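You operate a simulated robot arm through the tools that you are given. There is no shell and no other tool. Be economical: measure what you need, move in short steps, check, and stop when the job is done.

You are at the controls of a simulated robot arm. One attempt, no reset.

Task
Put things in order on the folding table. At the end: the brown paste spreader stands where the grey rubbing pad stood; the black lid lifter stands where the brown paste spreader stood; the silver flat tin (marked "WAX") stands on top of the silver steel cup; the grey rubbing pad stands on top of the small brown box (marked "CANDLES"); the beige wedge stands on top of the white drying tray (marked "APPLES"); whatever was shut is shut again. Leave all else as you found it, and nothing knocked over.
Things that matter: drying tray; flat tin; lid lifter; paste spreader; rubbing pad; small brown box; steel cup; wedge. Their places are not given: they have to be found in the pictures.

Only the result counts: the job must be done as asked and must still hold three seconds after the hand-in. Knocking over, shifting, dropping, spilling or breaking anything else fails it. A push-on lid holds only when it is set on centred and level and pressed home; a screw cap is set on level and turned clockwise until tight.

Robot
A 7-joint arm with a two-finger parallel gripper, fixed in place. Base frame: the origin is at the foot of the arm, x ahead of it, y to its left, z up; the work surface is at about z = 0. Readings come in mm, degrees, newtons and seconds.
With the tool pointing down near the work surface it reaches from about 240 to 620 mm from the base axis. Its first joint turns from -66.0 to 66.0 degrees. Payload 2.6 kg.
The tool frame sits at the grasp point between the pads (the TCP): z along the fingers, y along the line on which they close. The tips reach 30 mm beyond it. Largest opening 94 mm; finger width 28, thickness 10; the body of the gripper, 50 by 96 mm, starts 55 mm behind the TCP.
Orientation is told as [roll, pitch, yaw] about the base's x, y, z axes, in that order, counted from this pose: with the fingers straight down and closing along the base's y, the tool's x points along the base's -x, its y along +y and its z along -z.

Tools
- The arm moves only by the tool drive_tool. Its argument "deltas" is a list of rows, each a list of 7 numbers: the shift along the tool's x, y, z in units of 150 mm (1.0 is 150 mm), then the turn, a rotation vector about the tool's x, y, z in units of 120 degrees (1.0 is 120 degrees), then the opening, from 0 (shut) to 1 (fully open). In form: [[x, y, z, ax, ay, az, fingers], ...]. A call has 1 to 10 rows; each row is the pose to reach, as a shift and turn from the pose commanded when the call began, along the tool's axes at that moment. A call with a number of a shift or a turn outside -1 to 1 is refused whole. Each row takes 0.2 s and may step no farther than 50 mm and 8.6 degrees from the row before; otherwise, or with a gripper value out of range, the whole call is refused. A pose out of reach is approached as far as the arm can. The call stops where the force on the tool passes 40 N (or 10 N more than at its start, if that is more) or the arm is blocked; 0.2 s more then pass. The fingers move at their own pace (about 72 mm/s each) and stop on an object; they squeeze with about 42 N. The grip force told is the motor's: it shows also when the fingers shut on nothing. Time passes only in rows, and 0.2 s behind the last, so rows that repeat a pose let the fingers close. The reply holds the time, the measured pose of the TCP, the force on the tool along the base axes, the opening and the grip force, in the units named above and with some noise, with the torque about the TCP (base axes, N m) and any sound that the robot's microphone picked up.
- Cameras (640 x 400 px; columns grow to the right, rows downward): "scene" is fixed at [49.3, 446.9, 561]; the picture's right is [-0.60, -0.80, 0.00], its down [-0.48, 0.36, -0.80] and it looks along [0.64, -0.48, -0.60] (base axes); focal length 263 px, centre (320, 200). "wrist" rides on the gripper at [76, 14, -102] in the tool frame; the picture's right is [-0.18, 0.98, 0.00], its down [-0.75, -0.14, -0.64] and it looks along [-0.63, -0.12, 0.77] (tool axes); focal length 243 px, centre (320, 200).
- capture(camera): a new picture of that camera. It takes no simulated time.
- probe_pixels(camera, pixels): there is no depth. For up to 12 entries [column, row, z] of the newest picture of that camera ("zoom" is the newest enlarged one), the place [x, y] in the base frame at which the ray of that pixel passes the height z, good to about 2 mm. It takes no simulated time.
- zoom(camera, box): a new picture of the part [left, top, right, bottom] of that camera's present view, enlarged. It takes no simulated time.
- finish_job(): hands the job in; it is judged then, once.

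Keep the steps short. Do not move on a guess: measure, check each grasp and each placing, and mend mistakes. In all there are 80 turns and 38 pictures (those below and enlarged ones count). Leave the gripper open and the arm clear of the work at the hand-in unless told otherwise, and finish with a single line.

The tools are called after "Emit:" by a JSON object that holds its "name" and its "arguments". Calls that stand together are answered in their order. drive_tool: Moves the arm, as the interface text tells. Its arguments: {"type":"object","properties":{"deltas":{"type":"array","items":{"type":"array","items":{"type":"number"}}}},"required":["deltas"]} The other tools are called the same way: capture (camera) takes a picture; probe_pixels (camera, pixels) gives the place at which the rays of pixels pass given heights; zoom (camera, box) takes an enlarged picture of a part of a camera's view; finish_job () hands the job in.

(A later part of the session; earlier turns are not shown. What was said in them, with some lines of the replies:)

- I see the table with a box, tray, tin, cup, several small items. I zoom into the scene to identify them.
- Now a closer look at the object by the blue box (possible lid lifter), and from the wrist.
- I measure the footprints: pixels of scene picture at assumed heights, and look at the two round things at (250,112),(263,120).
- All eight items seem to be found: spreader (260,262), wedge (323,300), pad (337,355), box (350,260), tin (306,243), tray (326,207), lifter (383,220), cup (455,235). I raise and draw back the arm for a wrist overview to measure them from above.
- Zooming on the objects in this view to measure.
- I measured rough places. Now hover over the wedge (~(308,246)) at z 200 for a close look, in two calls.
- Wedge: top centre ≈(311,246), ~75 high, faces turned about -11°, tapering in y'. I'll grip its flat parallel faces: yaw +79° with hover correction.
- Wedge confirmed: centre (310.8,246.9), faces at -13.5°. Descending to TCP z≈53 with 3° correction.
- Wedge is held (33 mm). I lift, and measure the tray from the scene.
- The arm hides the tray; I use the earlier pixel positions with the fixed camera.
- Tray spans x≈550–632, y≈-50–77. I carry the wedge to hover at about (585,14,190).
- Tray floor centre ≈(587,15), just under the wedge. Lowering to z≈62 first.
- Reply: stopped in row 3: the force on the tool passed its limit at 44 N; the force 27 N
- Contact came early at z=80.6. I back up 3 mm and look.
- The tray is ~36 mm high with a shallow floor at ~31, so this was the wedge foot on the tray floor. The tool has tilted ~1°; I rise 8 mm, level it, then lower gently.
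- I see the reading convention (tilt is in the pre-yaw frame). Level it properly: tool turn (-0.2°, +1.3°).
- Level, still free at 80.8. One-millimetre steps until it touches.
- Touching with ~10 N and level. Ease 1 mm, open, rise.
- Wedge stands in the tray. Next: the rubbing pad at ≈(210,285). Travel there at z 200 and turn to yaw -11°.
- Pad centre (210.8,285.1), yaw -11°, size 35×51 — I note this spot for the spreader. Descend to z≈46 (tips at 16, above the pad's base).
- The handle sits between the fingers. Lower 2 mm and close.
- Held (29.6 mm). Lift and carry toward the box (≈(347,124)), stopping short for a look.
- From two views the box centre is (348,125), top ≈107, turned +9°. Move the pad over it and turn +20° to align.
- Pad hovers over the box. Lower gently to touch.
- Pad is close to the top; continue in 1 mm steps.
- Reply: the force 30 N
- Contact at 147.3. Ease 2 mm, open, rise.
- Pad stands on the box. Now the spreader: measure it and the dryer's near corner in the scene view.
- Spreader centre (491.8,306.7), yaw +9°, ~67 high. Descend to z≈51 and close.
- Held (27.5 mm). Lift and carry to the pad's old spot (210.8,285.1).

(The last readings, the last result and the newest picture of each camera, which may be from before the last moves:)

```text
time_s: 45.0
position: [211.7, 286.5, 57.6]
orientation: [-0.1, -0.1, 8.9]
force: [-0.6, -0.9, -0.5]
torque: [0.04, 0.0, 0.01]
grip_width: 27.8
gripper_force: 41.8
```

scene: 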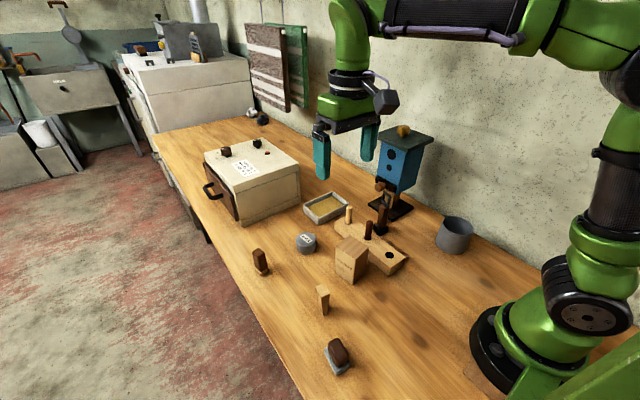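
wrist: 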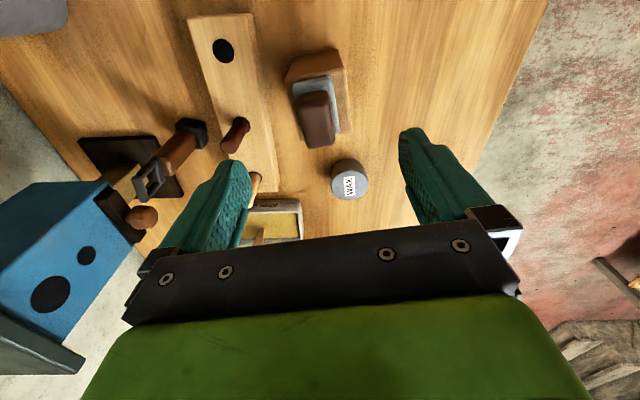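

At (211.7,286.5), ~7 mm above the table. Lower, with -1 mm in y.

Emit:
{"name": "drive_tool", "arguments": {"deltas": [[0, -0.007, 0.02, 0, 0, 0, 0], [0, -0.007, 0.033, 0, 0, 0, 0], [0, -0.007, 0.04, 0, 0, 0, 0], [0, -0.007, 0.04, 0, 0, 0, 0]]}}

Emit:
{"name": "drive_tool", "arguments": {"deltas": [[0, 0, 0.0067, 0, 0, 0, 0], [0, 0, 0.0134, 0, 0, 0, 0], [0, 0, 0.0134, 0, 0, 0, 0]]}}

```text
time_s: 46.0
position: [212.9, 284.0, 51.1]
orientation: [-0.1, 0.0, 8.8]
force: [1.0, 0.0, -1.8]
torque: [0.01, -0.01, 0.0]
grip_width: 27.8
gripper_force: 41.8
```

```text
time_s: 46.8
position: [211.4, 284.3, 48.7]
orientation: [-0.1, 0.0, 8.8]
force: [-3.8, -7.6, 20.5]
torque: [-0.22, 0.24, 0.05]
grip_width: 27.6
gripper_force: 41.8
```

Contact with the table. Ease 2 mm, open, rise.

Emit:
{"name": "drive_tool", "arguments": {"deltas": [[0, 0, -0.012, 0, 0, 0, 0], [0, 0, -0.012, 0, 0, 0, 0.4], [0, 0, -0.012, 0, 0, 0, 0.55], [0, 0, -0.012, 0, 0, 0, 0.55], [0, 0, -0.1, 0, 0, 0, 0.6], [0, 0, -0.35, 0, 0, 0, 0.8], [0, 0, -0.65, 0, 0, 0, 1], [0, 0, -0.95, 0, 0, 0, 1], [0, 0, -1, 0, 0, 0, 1]]}}

Emit:
{"name": "capture", "arguments": {"camera": "wrist"}}

```text
time_s: 48.8
position: [209.9, 284.8, 199.2]
orientation: [0.0, -0.1, 8.8]
force: [-0.8, -0.2, -0.2]
torque: [0.01, 0.04, -0.02]
grip_width: 93.9
gripper_force: 0.0
```

```text
9 pictures are left
```

wrist: 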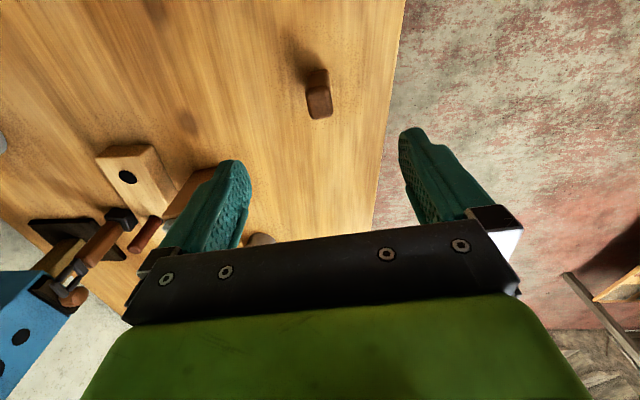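

Spreader stands at the pad's spot. Next hover over the lifter (≈(408,-55)) at z≈235.

Emit:
{"name": "drive_tool", "arguments": {"deltas": [[-0.104, -0.271, -0.08, 0, 0, 0, 1], [-0.208, -0.542, -0.16, 0, 0, 0, 1], [-0.3125, -0.813, -0.24, 0, 0, 0, 1]]}}

Emit:
{"name": "drive_tool", "arguments": {"deltas": [[-0.104, -0.271, 0, 0, 0, 0, 1], [-0.208, -0.542, 0, 0, 0, 0, 1], [-0.3125, -0.813, 0, 0, 0, 0, 1]]}}

Emit:
{"name": "drive_tool", "arguments": {"deltas": [[-0.104, -0.271, 0, 0, 0, 0, 1], [-0.208, -0.542, 0, 0, 0, 0, 1], [-0.3125, -0.813, 0, 0, 0, 0, 1]]}}

Emit:
{"name": "zoom", "arguments": {"camera": "wrist", "box": [200, 20, 440, 190]}}

```text
time_s: 49.6
position: [276.9, 170.7, 235.3]
orientation: [-0.1, -0.1, 8.9]
force: [-0.3, 0.7, -0.5]
torque: [0.02, -0.01, 0.03]
grip_width: 94.0
gripper_force: 0.0
```

```text
time_s: 50.4
position: [344.4, 58.9, 235.5]
orientation: [-0.2, 0.0, 8.9]
force: [0.2, 0.6, -0.2]
torque: [0.02, -0.01, 0.01]
grip_width: 94.0
gripper_force: 0.0
```

```text
time_s: 51.2
position: [408.3, -55.2, 234.1]
orientation: [0.0, -0.2, 8.8]
force: [-0.3, -0.1, -0.2]
torque: [0.0, -0.02, -0.03]
grip_width: 93.8
gripper_force: 0.0
```

```text
2.35 times, centred on (320, 105) of wrist
```

zoom: 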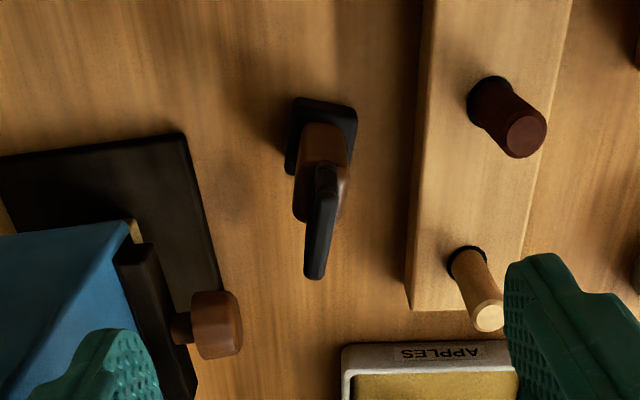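

Emit:
{"name": "probe_pixels", "arguments": {"camera": "zoom", "pixels": [[300, 97, 12], [357, 108, 12], [285, 172, 12], [328, 125, 20], [315, 215, 80], [313, 278, 110], [316, 278, 125], [525, 137, 80], [420, 150, 30], [240, 325, 110], [488, 318, 80], [322, 175, 110]]}}

Emit:
{"name": "probe_pixels", "arguments": {"camera": "scene", "pixels": [[385.5, 233, 0], [392, 230, 0], [378.5, 229, 0], [386, 206, 80], [384, 192.5, 110], [384, 192.5, 125], [379.5, 186, 120], [370, 213, 70]]}}

```text
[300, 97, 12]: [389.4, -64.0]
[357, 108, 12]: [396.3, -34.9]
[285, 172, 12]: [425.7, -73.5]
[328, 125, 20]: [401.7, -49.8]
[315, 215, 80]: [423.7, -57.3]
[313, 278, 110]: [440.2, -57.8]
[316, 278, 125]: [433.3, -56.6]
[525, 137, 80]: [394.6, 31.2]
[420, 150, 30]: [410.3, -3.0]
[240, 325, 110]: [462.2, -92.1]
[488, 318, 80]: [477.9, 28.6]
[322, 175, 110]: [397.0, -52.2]
```

```text
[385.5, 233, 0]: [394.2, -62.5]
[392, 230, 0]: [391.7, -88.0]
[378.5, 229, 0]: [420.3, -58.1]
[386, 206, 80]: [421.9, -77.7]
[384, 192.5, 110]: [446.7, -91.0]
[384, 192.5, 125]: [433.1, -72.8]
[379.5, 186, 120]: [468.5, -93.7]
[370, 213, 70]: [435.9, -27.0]
```

Lifter foot centre (411,-54), yaw ≈-14°, total height ~135, handle 20–97. I turn to yaw -14° and descend to z≈92 to grip the handle high.

Emit:
{"name": "drive_tool", "arguments": {"deltas": [[-0.006, 0.001, 0, 0, 0, 0.063, 1], [-0.012, 0.002, 0, 0, 0, 0.126, 1], [-0.019, 0.004, 0.1, 0, 0, 0.19, 1], [-0.019, 0.004, 0.4, 0, 0, 0.19, 1], [-0.019, 0.004, 0.6, 0, 0, 0.19, 1], [-0.019, 0.004, 0.8, 0, 0, 0.19, 1], [-0.019, 0.004, 0.9, 0, 0, 0.19, 1], [-0.019, 0.004, 0.94, 0, 0, 0.19, 1]]}}

Emit:
{"name": "capture", "arguments": {"camera": "wrist"}}

```text
time_s: 53.0
position: [409.2, -55.5, 93.4]
orientation: [0.0, -0.2, -14.0]
force: [1.1, 0.0, 0.8]
torque: [0.01, 0.02, 0.04]
grip_width: 94.1
gripper_force: 0.1
```

```text
7 pictures are left
```

wrist: 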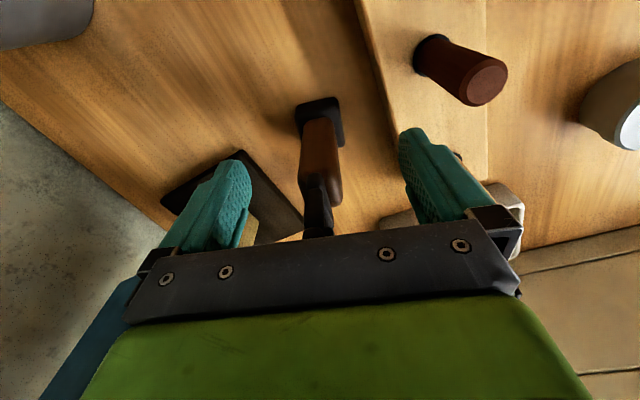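

Handle is centred between fingers. Closing.

Emit:
{"name": "drive_tool", "arguments": {"deltas": [[0, 0, 0, 0, 0, 0, 0.4], [0, 0, 0, 0, 0, 0, 0.25], [0, 0, 0, 0, 0, 0, 0.1], [0, 0, 0, 0, 0, 0, 0], [0, 0, 0, 0, 0, 0, 0], [0, 0, 0, 0, 0, 0, 0]]}}

Emit:
{"name": "drive_tool", "arguments": {"deltas": [[0, 0, -0.05, 0, 0, 0, 0], [0, 0, -0.1, 0, 0, 0, 0], [0, 0, -0.3, 0, 0, 0, 0], [0, 0, -0.6, 0, 0, 0, 0], [0, 0, -0.75, 0, 0, 0, 0]]}}

```text
time_s: 54.4
position: [409.8, -54.7, 93.7]
orientation: [0.0, -0.1, -14.0]
force: [1.0, 0.1, 0.8]
torque: [0.02, 0.02, 0.0]
grip_width: 26.0
gripper_force: 41.9
```

```text
time_s: 55.6
position: [409.2, -54.7, 208.4]
orientation: [0.0, -0.1, -14.0]
force: [0.7, 0.6, -2.2]
torque: [-0.01, -0.03, 0.02]
grip_width: 26.3
gripper_force: 41.9
```

Held and lifted. Carry to the spreader's old spot (491.8,306.7), then lower to ~8 mm above the table.

Emit:
{"name": "drive_tool", "arguments": {"deltas": [[0.006, 0.274, 0, 0, 0, 0, 0], [0.012, 0.548, 0, 0, 0, 0, 0], [0.0187, 0.822, 0, 0, 0, 0, 0]]}}

Emit:
{"name": "drive_tool", "arguments": {"deltas": [[0.006, 0.274, 0, 0, 0, 0, 0], [0.012, 0.548, 0, 0, 0, 0, 0], [0.0187, 0.822, 0, 0, 0, 0, 0]]}}

Emit:
{"name": "drive_tool", "arguments": {"deltas": [[0.006, 0.274, 0, 0, 0, 0, 0], [0.012, 0.548, 0, 0, 0, 0, 0], [0.0187, 0.822, 0, 0, 0, 0, 0], [0.0187, 0.822, 0.3, 0, 0, 0, 0], [0.0187, 0.822, 0.55, 0, 0, 0, 0], [0.0187, 0.822, 0.7, 0, 0, 0, 0], [0.0187, 0.822, 0.7, 0, 0, 0, 0]]}}

```text
time_s: 56.4
position: [436.9, 68.7, 206.5]
orientation: [-0.1, 0.0, -14.0]
force: [0.2, -0.1, -3.1]
torque: [0.0, 0.01, 0.03]
grip_width: 26.0
gripper_force: 42.4
```

```text
time_s: 57.2
position: [465.5, 185.2, 205.7]
orientation: [-0.1, -0.2, -14.0]
force: [0.0, -0.1, -3.4]
torque: [0.0, 0.01, -0.02]
grip_width: 25.8
gripper_force: 42.3
```

```text
time_s: 58.8
position: [490.5, 306.6, 100.8]
orientation: [0.1, -0.1, -14.1]
force: [-0.4, 0.8, -3.0]
torque: [-0.02, 0.0, 0.01]
grip_width: 26.0
gripper_force: 41.6
```

At the spot. Lower gently to contact.

Emit:
{"name": "drive_tool", "arguments": {"deltas": [[0, 0, 0.02, 0, 0, 0, 0], [0, 0, 0.035, 0, 0, 0, 0], [0, 0, 0.042, 0, 0, 0, 0], [0, 0, 0.042, 0, 0, 0, 0]]}}

Emit:
{"name": "drive_tool", "arguments": {"deltas": [[0, 0, 0.0067, 0, 0, 0, 0], [0, 0, 0.0134, 0, 0, 0, 0], [0, 0, 0.0134, 0, 0, 0, 0]]}}

```text
time_s: 59.8
position: [489.8, 306.4, 95.4]
orientation: [0.0, -0.1, -14.0]
force: [0.1, -0.4, -3.7]
torque: [0.06, 0.0, 0.03]
grip_width: 26.0
gripper_force: 41.7
```

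```text
time_s: 60.6
position: [491.1, 306.0, 94.4]
orientation: [0.0, -0.2, -14.0]
force: [-2.5, -2.2, 5.8]
torque: [-0.1, 0.36, 0.05]
grip_width: 26.1
gripper_force: 41.6
```

Contact made. Open and rise.

Emit:
{"name": "drive_tool", "arguments": {"deltas": [[0, 0, 0, 0, 0, 0, 0.4], [0, 0, 0, 0, 0, 0, 0.55], [0, 0, 0, 0, 0, 0, 0.55], [0, 0, -0.1, 0, 0, 0, 0.6], [0, 0, -0.35, 0, 0, 0, 0.8], [0, 0, -0.65, 0, 0, 0, 1], [0, 0, -0.95, 0, 0, 0, 1], [0, 0, -0.95, 0, 0, 0, 1]]}}

Emit:
{"name": "capture", "arguments": {"camera": "wrist"}}

```text
time_s: 62.4
position: [489.5, 307.9, 238.9]
orientation: [0.0, -0.2, -14.0]
force: [-0.4, -0.2, -0.5]
torque: [-0.01, 0.03, 0.0]
grip_width: 94.2
gripper_force: 0.1
```

```text
6 pictures are left
```

wrist: 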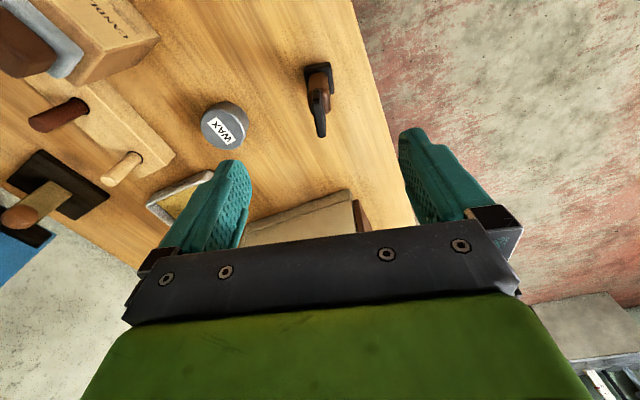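

Lifter stands at its spot. Now measure the tin from wrist and scene together.

Emit:
{"name": "probe_pixels", "arguments": {"camera": "wrist", "pixels": [[221.5, 127, 30], [201, 125, 30], [242, 128, 30], [222, 104, 30], [225, 149, 30], [221.5, 127, 40], [201, 125, 40], [242, 128, 40], [249, 118, 0]]}}

Emit:
{"name": "probe_pixels", "arguments": {"camera": "scene", "pixels": [[306.2, 239.2, 30], [306.2, 239.2, 40], [296, 238.8, 30], [316.5, 238.8, 30], [306.8, 254.8, 0], [306.3, 232, 30], [306.5, 246.3, 30], [297, 248, 0], [316.5, 248, 0]]}}

```text
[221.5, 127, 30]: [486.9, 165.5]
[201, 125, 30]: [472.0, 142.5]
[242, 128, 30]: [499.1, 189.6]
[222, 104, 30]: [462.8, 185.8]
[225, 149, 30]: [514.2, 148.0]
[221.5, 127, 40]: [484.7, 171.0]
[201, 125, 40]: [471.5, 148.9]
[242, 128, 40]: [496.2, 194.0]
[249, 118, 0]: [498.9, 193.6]
```

```text
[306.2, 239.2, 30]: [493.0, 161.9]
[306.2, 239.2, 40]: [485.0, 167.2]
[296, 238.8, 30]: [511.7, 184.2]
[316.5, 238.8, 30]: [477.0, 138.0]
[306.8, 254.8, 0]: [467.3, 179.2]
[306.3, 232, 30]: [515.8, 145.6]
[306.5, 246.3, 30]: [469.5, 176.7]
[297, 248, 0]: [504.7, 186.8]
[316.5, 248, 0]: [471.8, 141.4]
```

Tin: centre ≈(487,166.5), diameter ≈57, height ≈36. The cup (inner ≈76, height ≈66) is wider than the tin, so the tin will rest within it. I move over the tin and check.

Emit:
{"name": "drive_tool", "arguments": {"deltas": [[-0.07, -0.306, 0, 0, 0, 0, 1], [-0.14, -0.612, 0, 0, 0, 0, 1], [-0.212, -0.919, 0, 0, 0, 0, 1], [-0.212, -0.919, 0.25, 0, 0, 0, 1], [-0.212, -0.919, 0.5, 0, 0, 0, 1], [-0.212, -0.919, 0.7, 0, 0, 0, 1], [-0.212, -0.919, 0.7, 0, 0, 0, 1]]}}

Emit:
{"name": "capture", "arguments": {"camera": "wrist"}}

Emit:
{"name": "probe_pixels", "arguments": {"camera": "scene", "pixels": [[459, 235.6, 60], [459, 235.6, 70], [459, 254.4, 0], [487, 240, 0], [443, 222, 66], [473.5, 232, 66], [461, 215.8, 66]]}}

```text
time_s: 64.0
position: [488.6, 165.9, 130.6]
orientation: [0.1, -0.3, -14.0]
force: [-0.5, 0.7, -0.2]
torque: [-0.01, -0.01, -0.01]
grip_width: 93.9
gripper_force: 0.1
```

```text
5 pictures are left
```

wrist: 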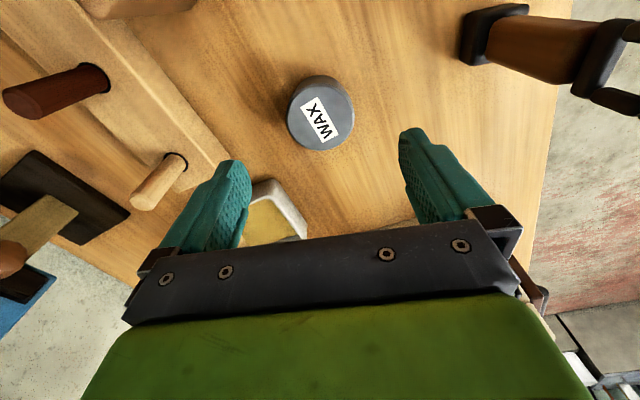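

```text
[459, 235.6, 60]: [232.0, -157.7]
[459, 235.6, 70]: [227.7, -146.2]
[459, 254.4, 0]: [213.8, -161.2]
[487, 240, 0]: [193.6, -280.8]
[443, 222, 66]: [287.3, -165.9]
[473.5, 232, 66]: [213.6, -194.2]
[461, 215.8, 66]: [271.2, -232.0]
```

Emit:
{"name": "probe_pixels", "arguments": {"camera": "wrist", "pixels": [[287, 113, 36], [353, 113, 36], [317, 80, 36], [321, 151, 36], [320, 115, 36], [320, 151, 30]]}}

```text
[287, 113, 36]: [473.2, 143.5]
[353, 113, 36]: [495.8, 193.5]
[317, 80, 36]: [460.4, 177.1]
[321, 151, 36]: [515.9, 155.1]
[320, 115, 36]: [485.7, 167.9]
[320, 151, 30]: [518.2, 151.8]
```

Tin centre ≈(486.5,167). Descend to z≈54 and close.

Emit:
{"name": "drive_tool", "arguments": {"deltas": [[0.012, 0.005, 0.25, 0, 0, 0, 1], [0.012, 0.005, 0.45, 0, 0, 0, 1], [0.012, 0.005, 0.511, 0, 0, 0, 1], [0.012, 0.005, 0.511, 0, 0, 0, 0.6], [0.012, 0.005, 0.511, 0, 0, 0, 0.5], [0.012, 0.005, 0.511, 0, 0, 0, 0.3], [0.012, 0.005, 0.511, 0, 0, 0, 0], [0.012, 0.005, 0.511, 0, 0, 0, 0], [0.012, 0.005, 0.511, 0, 0, 0, 0]]}}

Emit:
{"name": "drive_tool", "arguments": {"deltas": [[0, 0, -0.1, 0, 0, 0, 0], [0, 0, -0.4, 0, 0, 0, 0], [0, 0, -0.7, 0, 0, 0, 0]]}}

```text
time_s: 66.0
position: [487.4, 167.8, 53.8]
orientation: [0.0, -0.2, -14.0]
force: [0.9, 0.4, 0.2]
torque: [0.01, 0.02, -0.01]
grip_width: 55.5
gripper_force: 42.4
```

```text
time_s: 66.8
position: [485.3, 169.9, 160.2]
orientation: [0.0, -0.1, -14.1]
force: [0.6, -0.5, -0.7]
torque: [-0.01, 0.02, 0.01]
grip_width: 55.8
gripper_force: 42.6
```

Tin held (55.5 mm). Raise to clear the box+pad, and travel to (270,-60) to view the cup.

Emit:
{"name": "drive_tool", "arguments": {"deltas": [[0, 0, -0.25, 0, 0, 0, 0], [0, 0, -0.45, 0, 0, 0, 0], [0.128, -0.23, -0.45, 0, 0, 0, 0], [0.255, -0.46, -0.45, 0, 0, 0, 0], [0.383, -0.69, -0.45, 0, 0, 0, 0], [0.51, -0.917, -0.45, 0, 0, 0, 0]]}}

Emit:
{"name": "drive_tool", "arguments": {"deltas": [[0.128, -0.23, 0, 0, 0, 0, 0], [0.255, -0.46, 0, 0, 0, 0, 0], [0.383, -0.69, 0, 0, 0, 0, 0], [0.51, -0.917, 0, 0, 0, 0, 0], [0.51, -0.917, 0, 0, 0, 0, 0]]}}

Emit:
{"name": "capture", "arguments": {"camera": "wrist"}}

```text
time_s: 68.2
position: [379.1, 50.8, 227.6]
orientation: [0.0, -0.2, -14.0]
force: [0.3, -0.2, -0.6]
torque: [-0.02, 0.03, 0.02]
grip_width: 55.3
gripper_force: 41.9
```

```text
time_s: 69.4
position: [269.8, -64.0, 228.1]
orientation: [-0.1, -0.1, -13.8]
force: [0.1, -0.4, -1.4]
torque: [-0.04, -0.01, 0.03]
grip_width: 55.2
gripper_force: 42.0
```

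```text
4 pictures are left
```

wrist: 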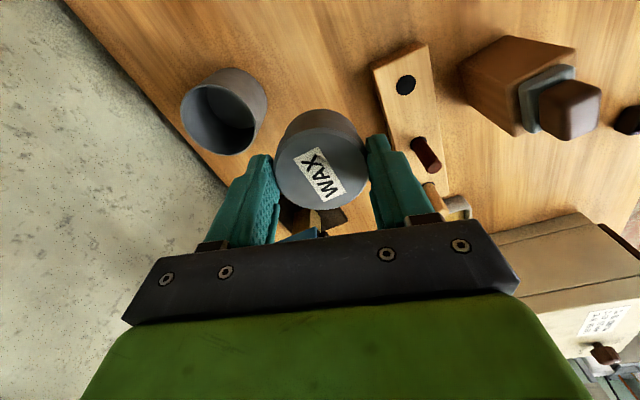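

Tin is level in the grip. Zoom on the cup to measure its rim.

Emit:
{"name": "zoom", "arguments": {"camera": "wrist", "box": [170, 55, 282, 165]}}

```text
3.64 times, centred on (226, 110) of wrist
```

zoom: 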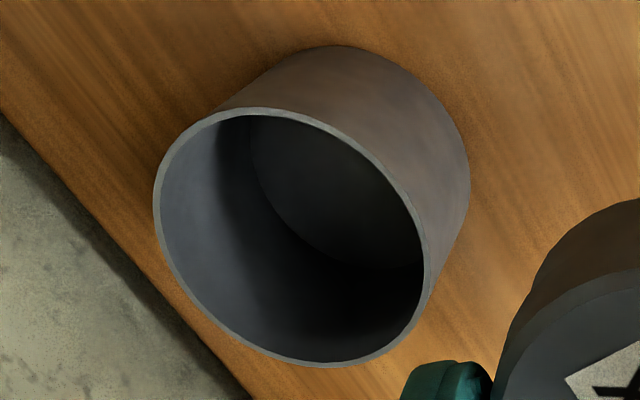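

Emit:
{"name": "probe_pixels", "arguments": {"camera": "zoom", "pixels": [[153, 205, 66], [428, 275, 66], [245, 107, 66], [335, 367, 66], [153, 205, 72], [428, 275, 72], [245, 107, 72], [335, 367, 72], [470, 175, 0], [340, 45, 0], [410, 268, 4], [250, 160, 4]]}}

```text
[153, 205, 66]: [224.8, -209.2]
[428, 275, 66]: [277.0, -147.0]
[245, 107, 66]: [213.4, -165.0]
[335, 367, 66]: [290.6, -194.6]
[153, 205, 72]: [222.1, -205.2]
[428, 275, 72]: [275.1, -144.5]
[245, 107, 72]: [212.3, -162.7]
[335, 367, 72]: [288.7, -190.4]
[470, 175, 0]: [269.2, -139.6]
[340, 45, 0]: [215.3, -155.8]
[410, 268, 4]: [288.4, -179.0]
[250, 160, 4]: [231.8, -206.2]
```

Cup centre ≈(252,-179), outer Ø≈82, rim ≈66. Move over it, then lower to z≈115.

Emit:
{"name": "drive_tool", "arguments": {"deltas": [[-0.024, -0.257, 0, 0, 0, 0, 0], [-0.048, -0.515, 0, 0, 0, 0, 0], [-0.073, -0.772, 0, 0, 0, 0, 0], [-0.073, -0.772, 0, 0, 0, 0, 0]]}}

Emit:
{"name": "drive_tool", "arguments": {"deltas": [[0, 0, 0.2, 0, 0, 0, 0], [0, 0, 0.4, 0, 0, 0, 0], [0, 0, 0.4, 0, 0, 0, 0]]}}

Emit:
{"name": "zoom", "arguments": {"camera": "scene", "box": [410, 170, 510, 260]}}

```text
time_s: 70.4
position: [252.7, -179.7, 225.8]
orientation: [0.0, 0.0, -13.9]
force: [0.3, -0.1, 0.0]
torque: [-0.02, -0.01, -0.03]
grip_width: 55.4
gripper_force: 42.1
```

```text
time_s: 71.2
position: [251.1, -177.8, 164.0]
orientation: [0.0, -0.3, -14.0]
force: [0.3, -0.5, -0.6]
torque: [0.03, 0.01, 0.0]
grip_width: 55.4
gripper_force: 42.3
```

```text
4.44 times, centred on (460, 215) of scene
```

zoom: 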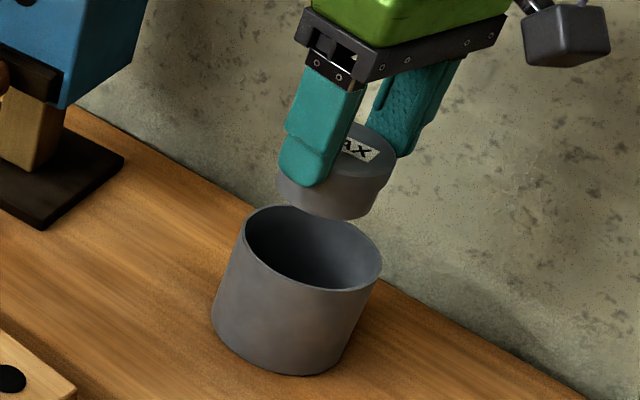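

The tin is lined up over the cup. Lower until tips are just above the rim.

Emit:
{"name": "drive_tool", "arguments": {"deltas": [[0, -0.005, 0.2, 0, 0, 0, 0], [0, -0.005, 0.35, 0, 0, 0, 0], [0, -0.005, 0.4, 0, 0, 0, 0], [0, -0.005, 0.4, 0, 0, 0, 0]]}}

Emit:
{"name": "drive_tool", "arguments": {"deltas": [[0, 0, 0.0067, 0, 0, 0, 0], [0, 0, 0.0134, 0, 0, 0, 0], [0, 0, 0.0134, 0, 0, 0, 0]]}}

```text
time_s: 71.9
position: [253.9, -180.3, 115.1]
orientation: [0.0, -0.8, -14.2]
force: [-3.0, 1.5, 12.3]
torque: [-0.16, 0.29, -0.09]
grip_width: 54.8
gripper_force: 42.0
stopped in row 3: the force on the tool passed its limit at 71 N (the readings are from after the stop); the commanded pose is now the measured one
```

```text
time_s: 72.5
position: [255.5, -181.4, 115.9]
orientation: [0.0, -0.9, -14.2]
force: [-4.0, 1.5, 10.8]
torque: [-0.1, 0.33, -0.07]
grip_width: 55.2
gripper_force: 41.7
stopped in row 2: the force on the tool passed its limit at 46 N (the readings are from after the stop); the commanded pose is now the measured one
```

Contact at z≈115: tin underside at ≈61.5, i.e. at the cup's top level, with the load centred — the cup bears the tin at its top. I rise 5 mm, level out, re-centre, and look.

Emit:
{"name": "drive_tool", "arguments": {"deltas": [[0, 0, -0.033, 0, 0, 0, 0], [0.023, 0.011, -0.04, 0, 0.0075, 0, 0], [0.023, 0.011, -0.04, 0, 0.0075, 0, 0]]}}

Emit:
{"name": "zoom", "arguments": {"camera": "scene", "box": [410, 170, 510, 260]}}

```text
time_s: 73.2
position: [253.4, -178.3, 120.5]
orientation: [0.1, 0.0, -14.1]
force: [0.2, -0.3, -1.0]
torque: [0.03, 0.01, 0.03]
grip_width: 55.3
gripper_force: 42.4
```

```text
4.44 times, centred on (460, 215) of scene
```

zoom: 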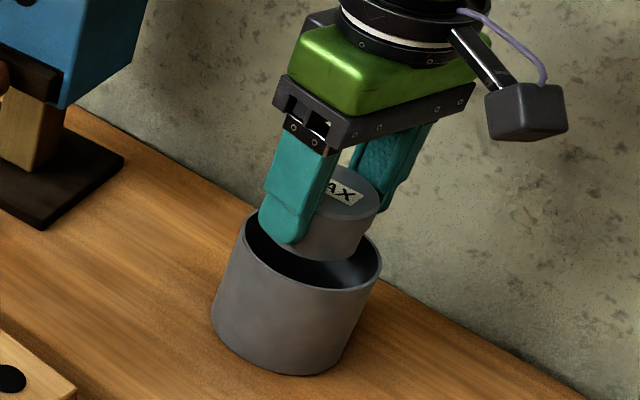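

Emit:
{"name": "probe_pixels", "arguments": {"camera": "zoom", "pixels": [[312, 248, 62], [244, 235, 62], [381, 262, 62], [328, 239, 66], [345, 193, 102], [312, 248, 66], [290, 375, 0], [214, 310, 0], [345, 345, 0]]}}

```text
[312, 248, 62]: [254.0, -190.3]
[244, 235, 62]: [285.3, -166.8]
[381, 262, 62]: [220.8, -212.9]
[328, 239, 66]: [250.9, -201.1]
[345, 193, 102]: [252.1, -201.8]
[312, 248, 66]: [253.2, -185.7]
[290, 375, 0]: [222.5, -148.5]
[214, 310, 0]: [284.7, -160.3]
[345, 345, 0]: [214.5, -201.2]
```

The tin slid up ~13 mm in the grip under that push, so the rim is really at ≈74; with that height both cameras put the cup centre at ≈(249.5,-176.5). Re-centre and lower in small steps.

Emit:
{"name": "drive_tool", "arguments": {"deltas": [[0.025, 0.006, 0, 0, 0, 0, 0], [0.025, 0.006, 0.01, 0, 0, 0, 0], [0.025, 0.006, 0.02, 0, 0, 0, 0], [0.025, 0.006, 0.02, 0, 0, 0, 0]]}}

Emit:
{"name": "drive_tool", "arguments": {"deltas": [[0, 0, 0.01, 0, 0, 0, 0], [0, 0, 0.013, 0, 0, 0, 0], [0, 0, 0.013, 0, 0, 0, 0]]}}

```text
time_s: 74.2
position: [250.3, -176.9, 117.7]
orientation: [-0.1, -0.1, -14.1]
force: [0.1, -0.6, -0.1]
torque: [0.02, -0.01, 0.02]
grip_width: 55.3
gripper_force: 42.1
```

```text
time_s: 75.0
position: [249.5, -176.8, 116.3]
orientation: [0.0, -0.1, -14.2]
force: [-0.1, -0.2, 0.7]
torque: [0.0, -0.01, -0.01]
grip_width: 55.0
gripper_force: 42.3
```

Emit:
{"name": "drive_tool", "arguments": {"deltas": [[0, 0, 0.007, 0, 0, 0, 0], [0, 0, 0.007, 0, 0, 0, 0]]}}

Emit:
{"name": "drive_tool", "arguments": {"deltas": [[0, 0, 0.007, 0, 0, 0, 0], [0, 0, 0.007, 0, 0, 0, 0]]}}

```text
time_s: 75.7
position: [250.0, -177.2, 115.2]
orientation: [-0.1, -0.2, -14.0]
force: [-1.9, 4.1, 19.4]
torque: [-0.07, -0.33, 0.08]
grip_width: 55.1
gripper_force: 41.6
```

```text
time_s: 76.1
position: [249.2, -177.6, 116.3]
orientation: [0.0, -0.3, -14.1]
force: [-1.2, 2.5, 7.5]
torque: [-0.03, -0.09, -0.01]
grip_width: 55.2
gripper_force: 41.5
stopped in row 2: the force on the tool passed its limit at 43 N (the readings are from after the stop); the commanded pose is now the measured one
```

The tin's underside meets a firm bearing surface at the cup's top in the same height each time (load inside the tin's edge), now light contact of 7.5 N, level. Release and rise.

Emit:
{"name": "drive_tool", "arguments": {"deltas": [[0, 0, 0, 0, 0, 0, 0.62], [0, 0, 0, 0, 0, 0, 0.7], [0, 0, 0, 0, 0, 0, 0.85], [0, 0, -0.05, 0, 0, 0, 0.95], [0, 0, -0.3, 0, 0, 0, 1], [0, 0, -0.6, 0, 0, 0, 1], [0, 0, -0.8, 0, 0, 0, 1], [0, 0, -0.8, 0, 0, 0, 1]]}}

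Emit:
{"name": "capture", "arguments": {"camera": "scene"}}

```text
time_s: 77.9
position: [248.0, -177.1, 236.5]
orientation: [0.0, -0.3, -14.1]
force: [-0.5, 0.4, 0.3]
torque: [0.0, 0.01, 0.05]
grip_width: 94.0
gripper_force: 0.0
```

```text
0 pictures are left
```

scene: 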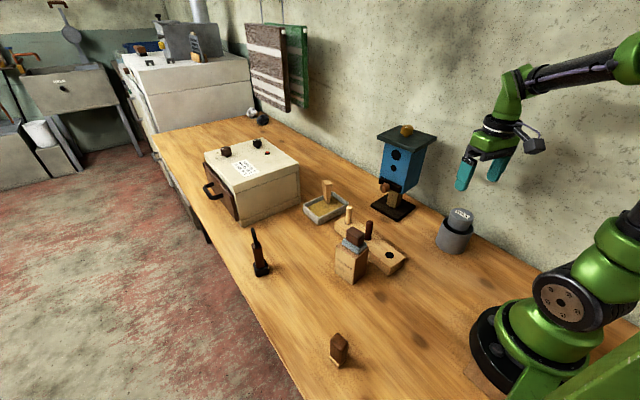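

The last scene picture shows each item in place:
- The tin stands on the cup at (461,220).
- The pad is on the box.
- The wedge is in the tray.
- The lifter and the spreader are at their new spots.
- The dryer is still shut.

The gripper is open and clear of the work, so I hand in.

Emit:
{"name": "finish_job", "arguments": {}}

```text
The job is handed in.
```

All five moves are done and handed in: spreader, lifter, tin, pad and wedge stand where asked, and nothing in the last picture was knocked over or left open.
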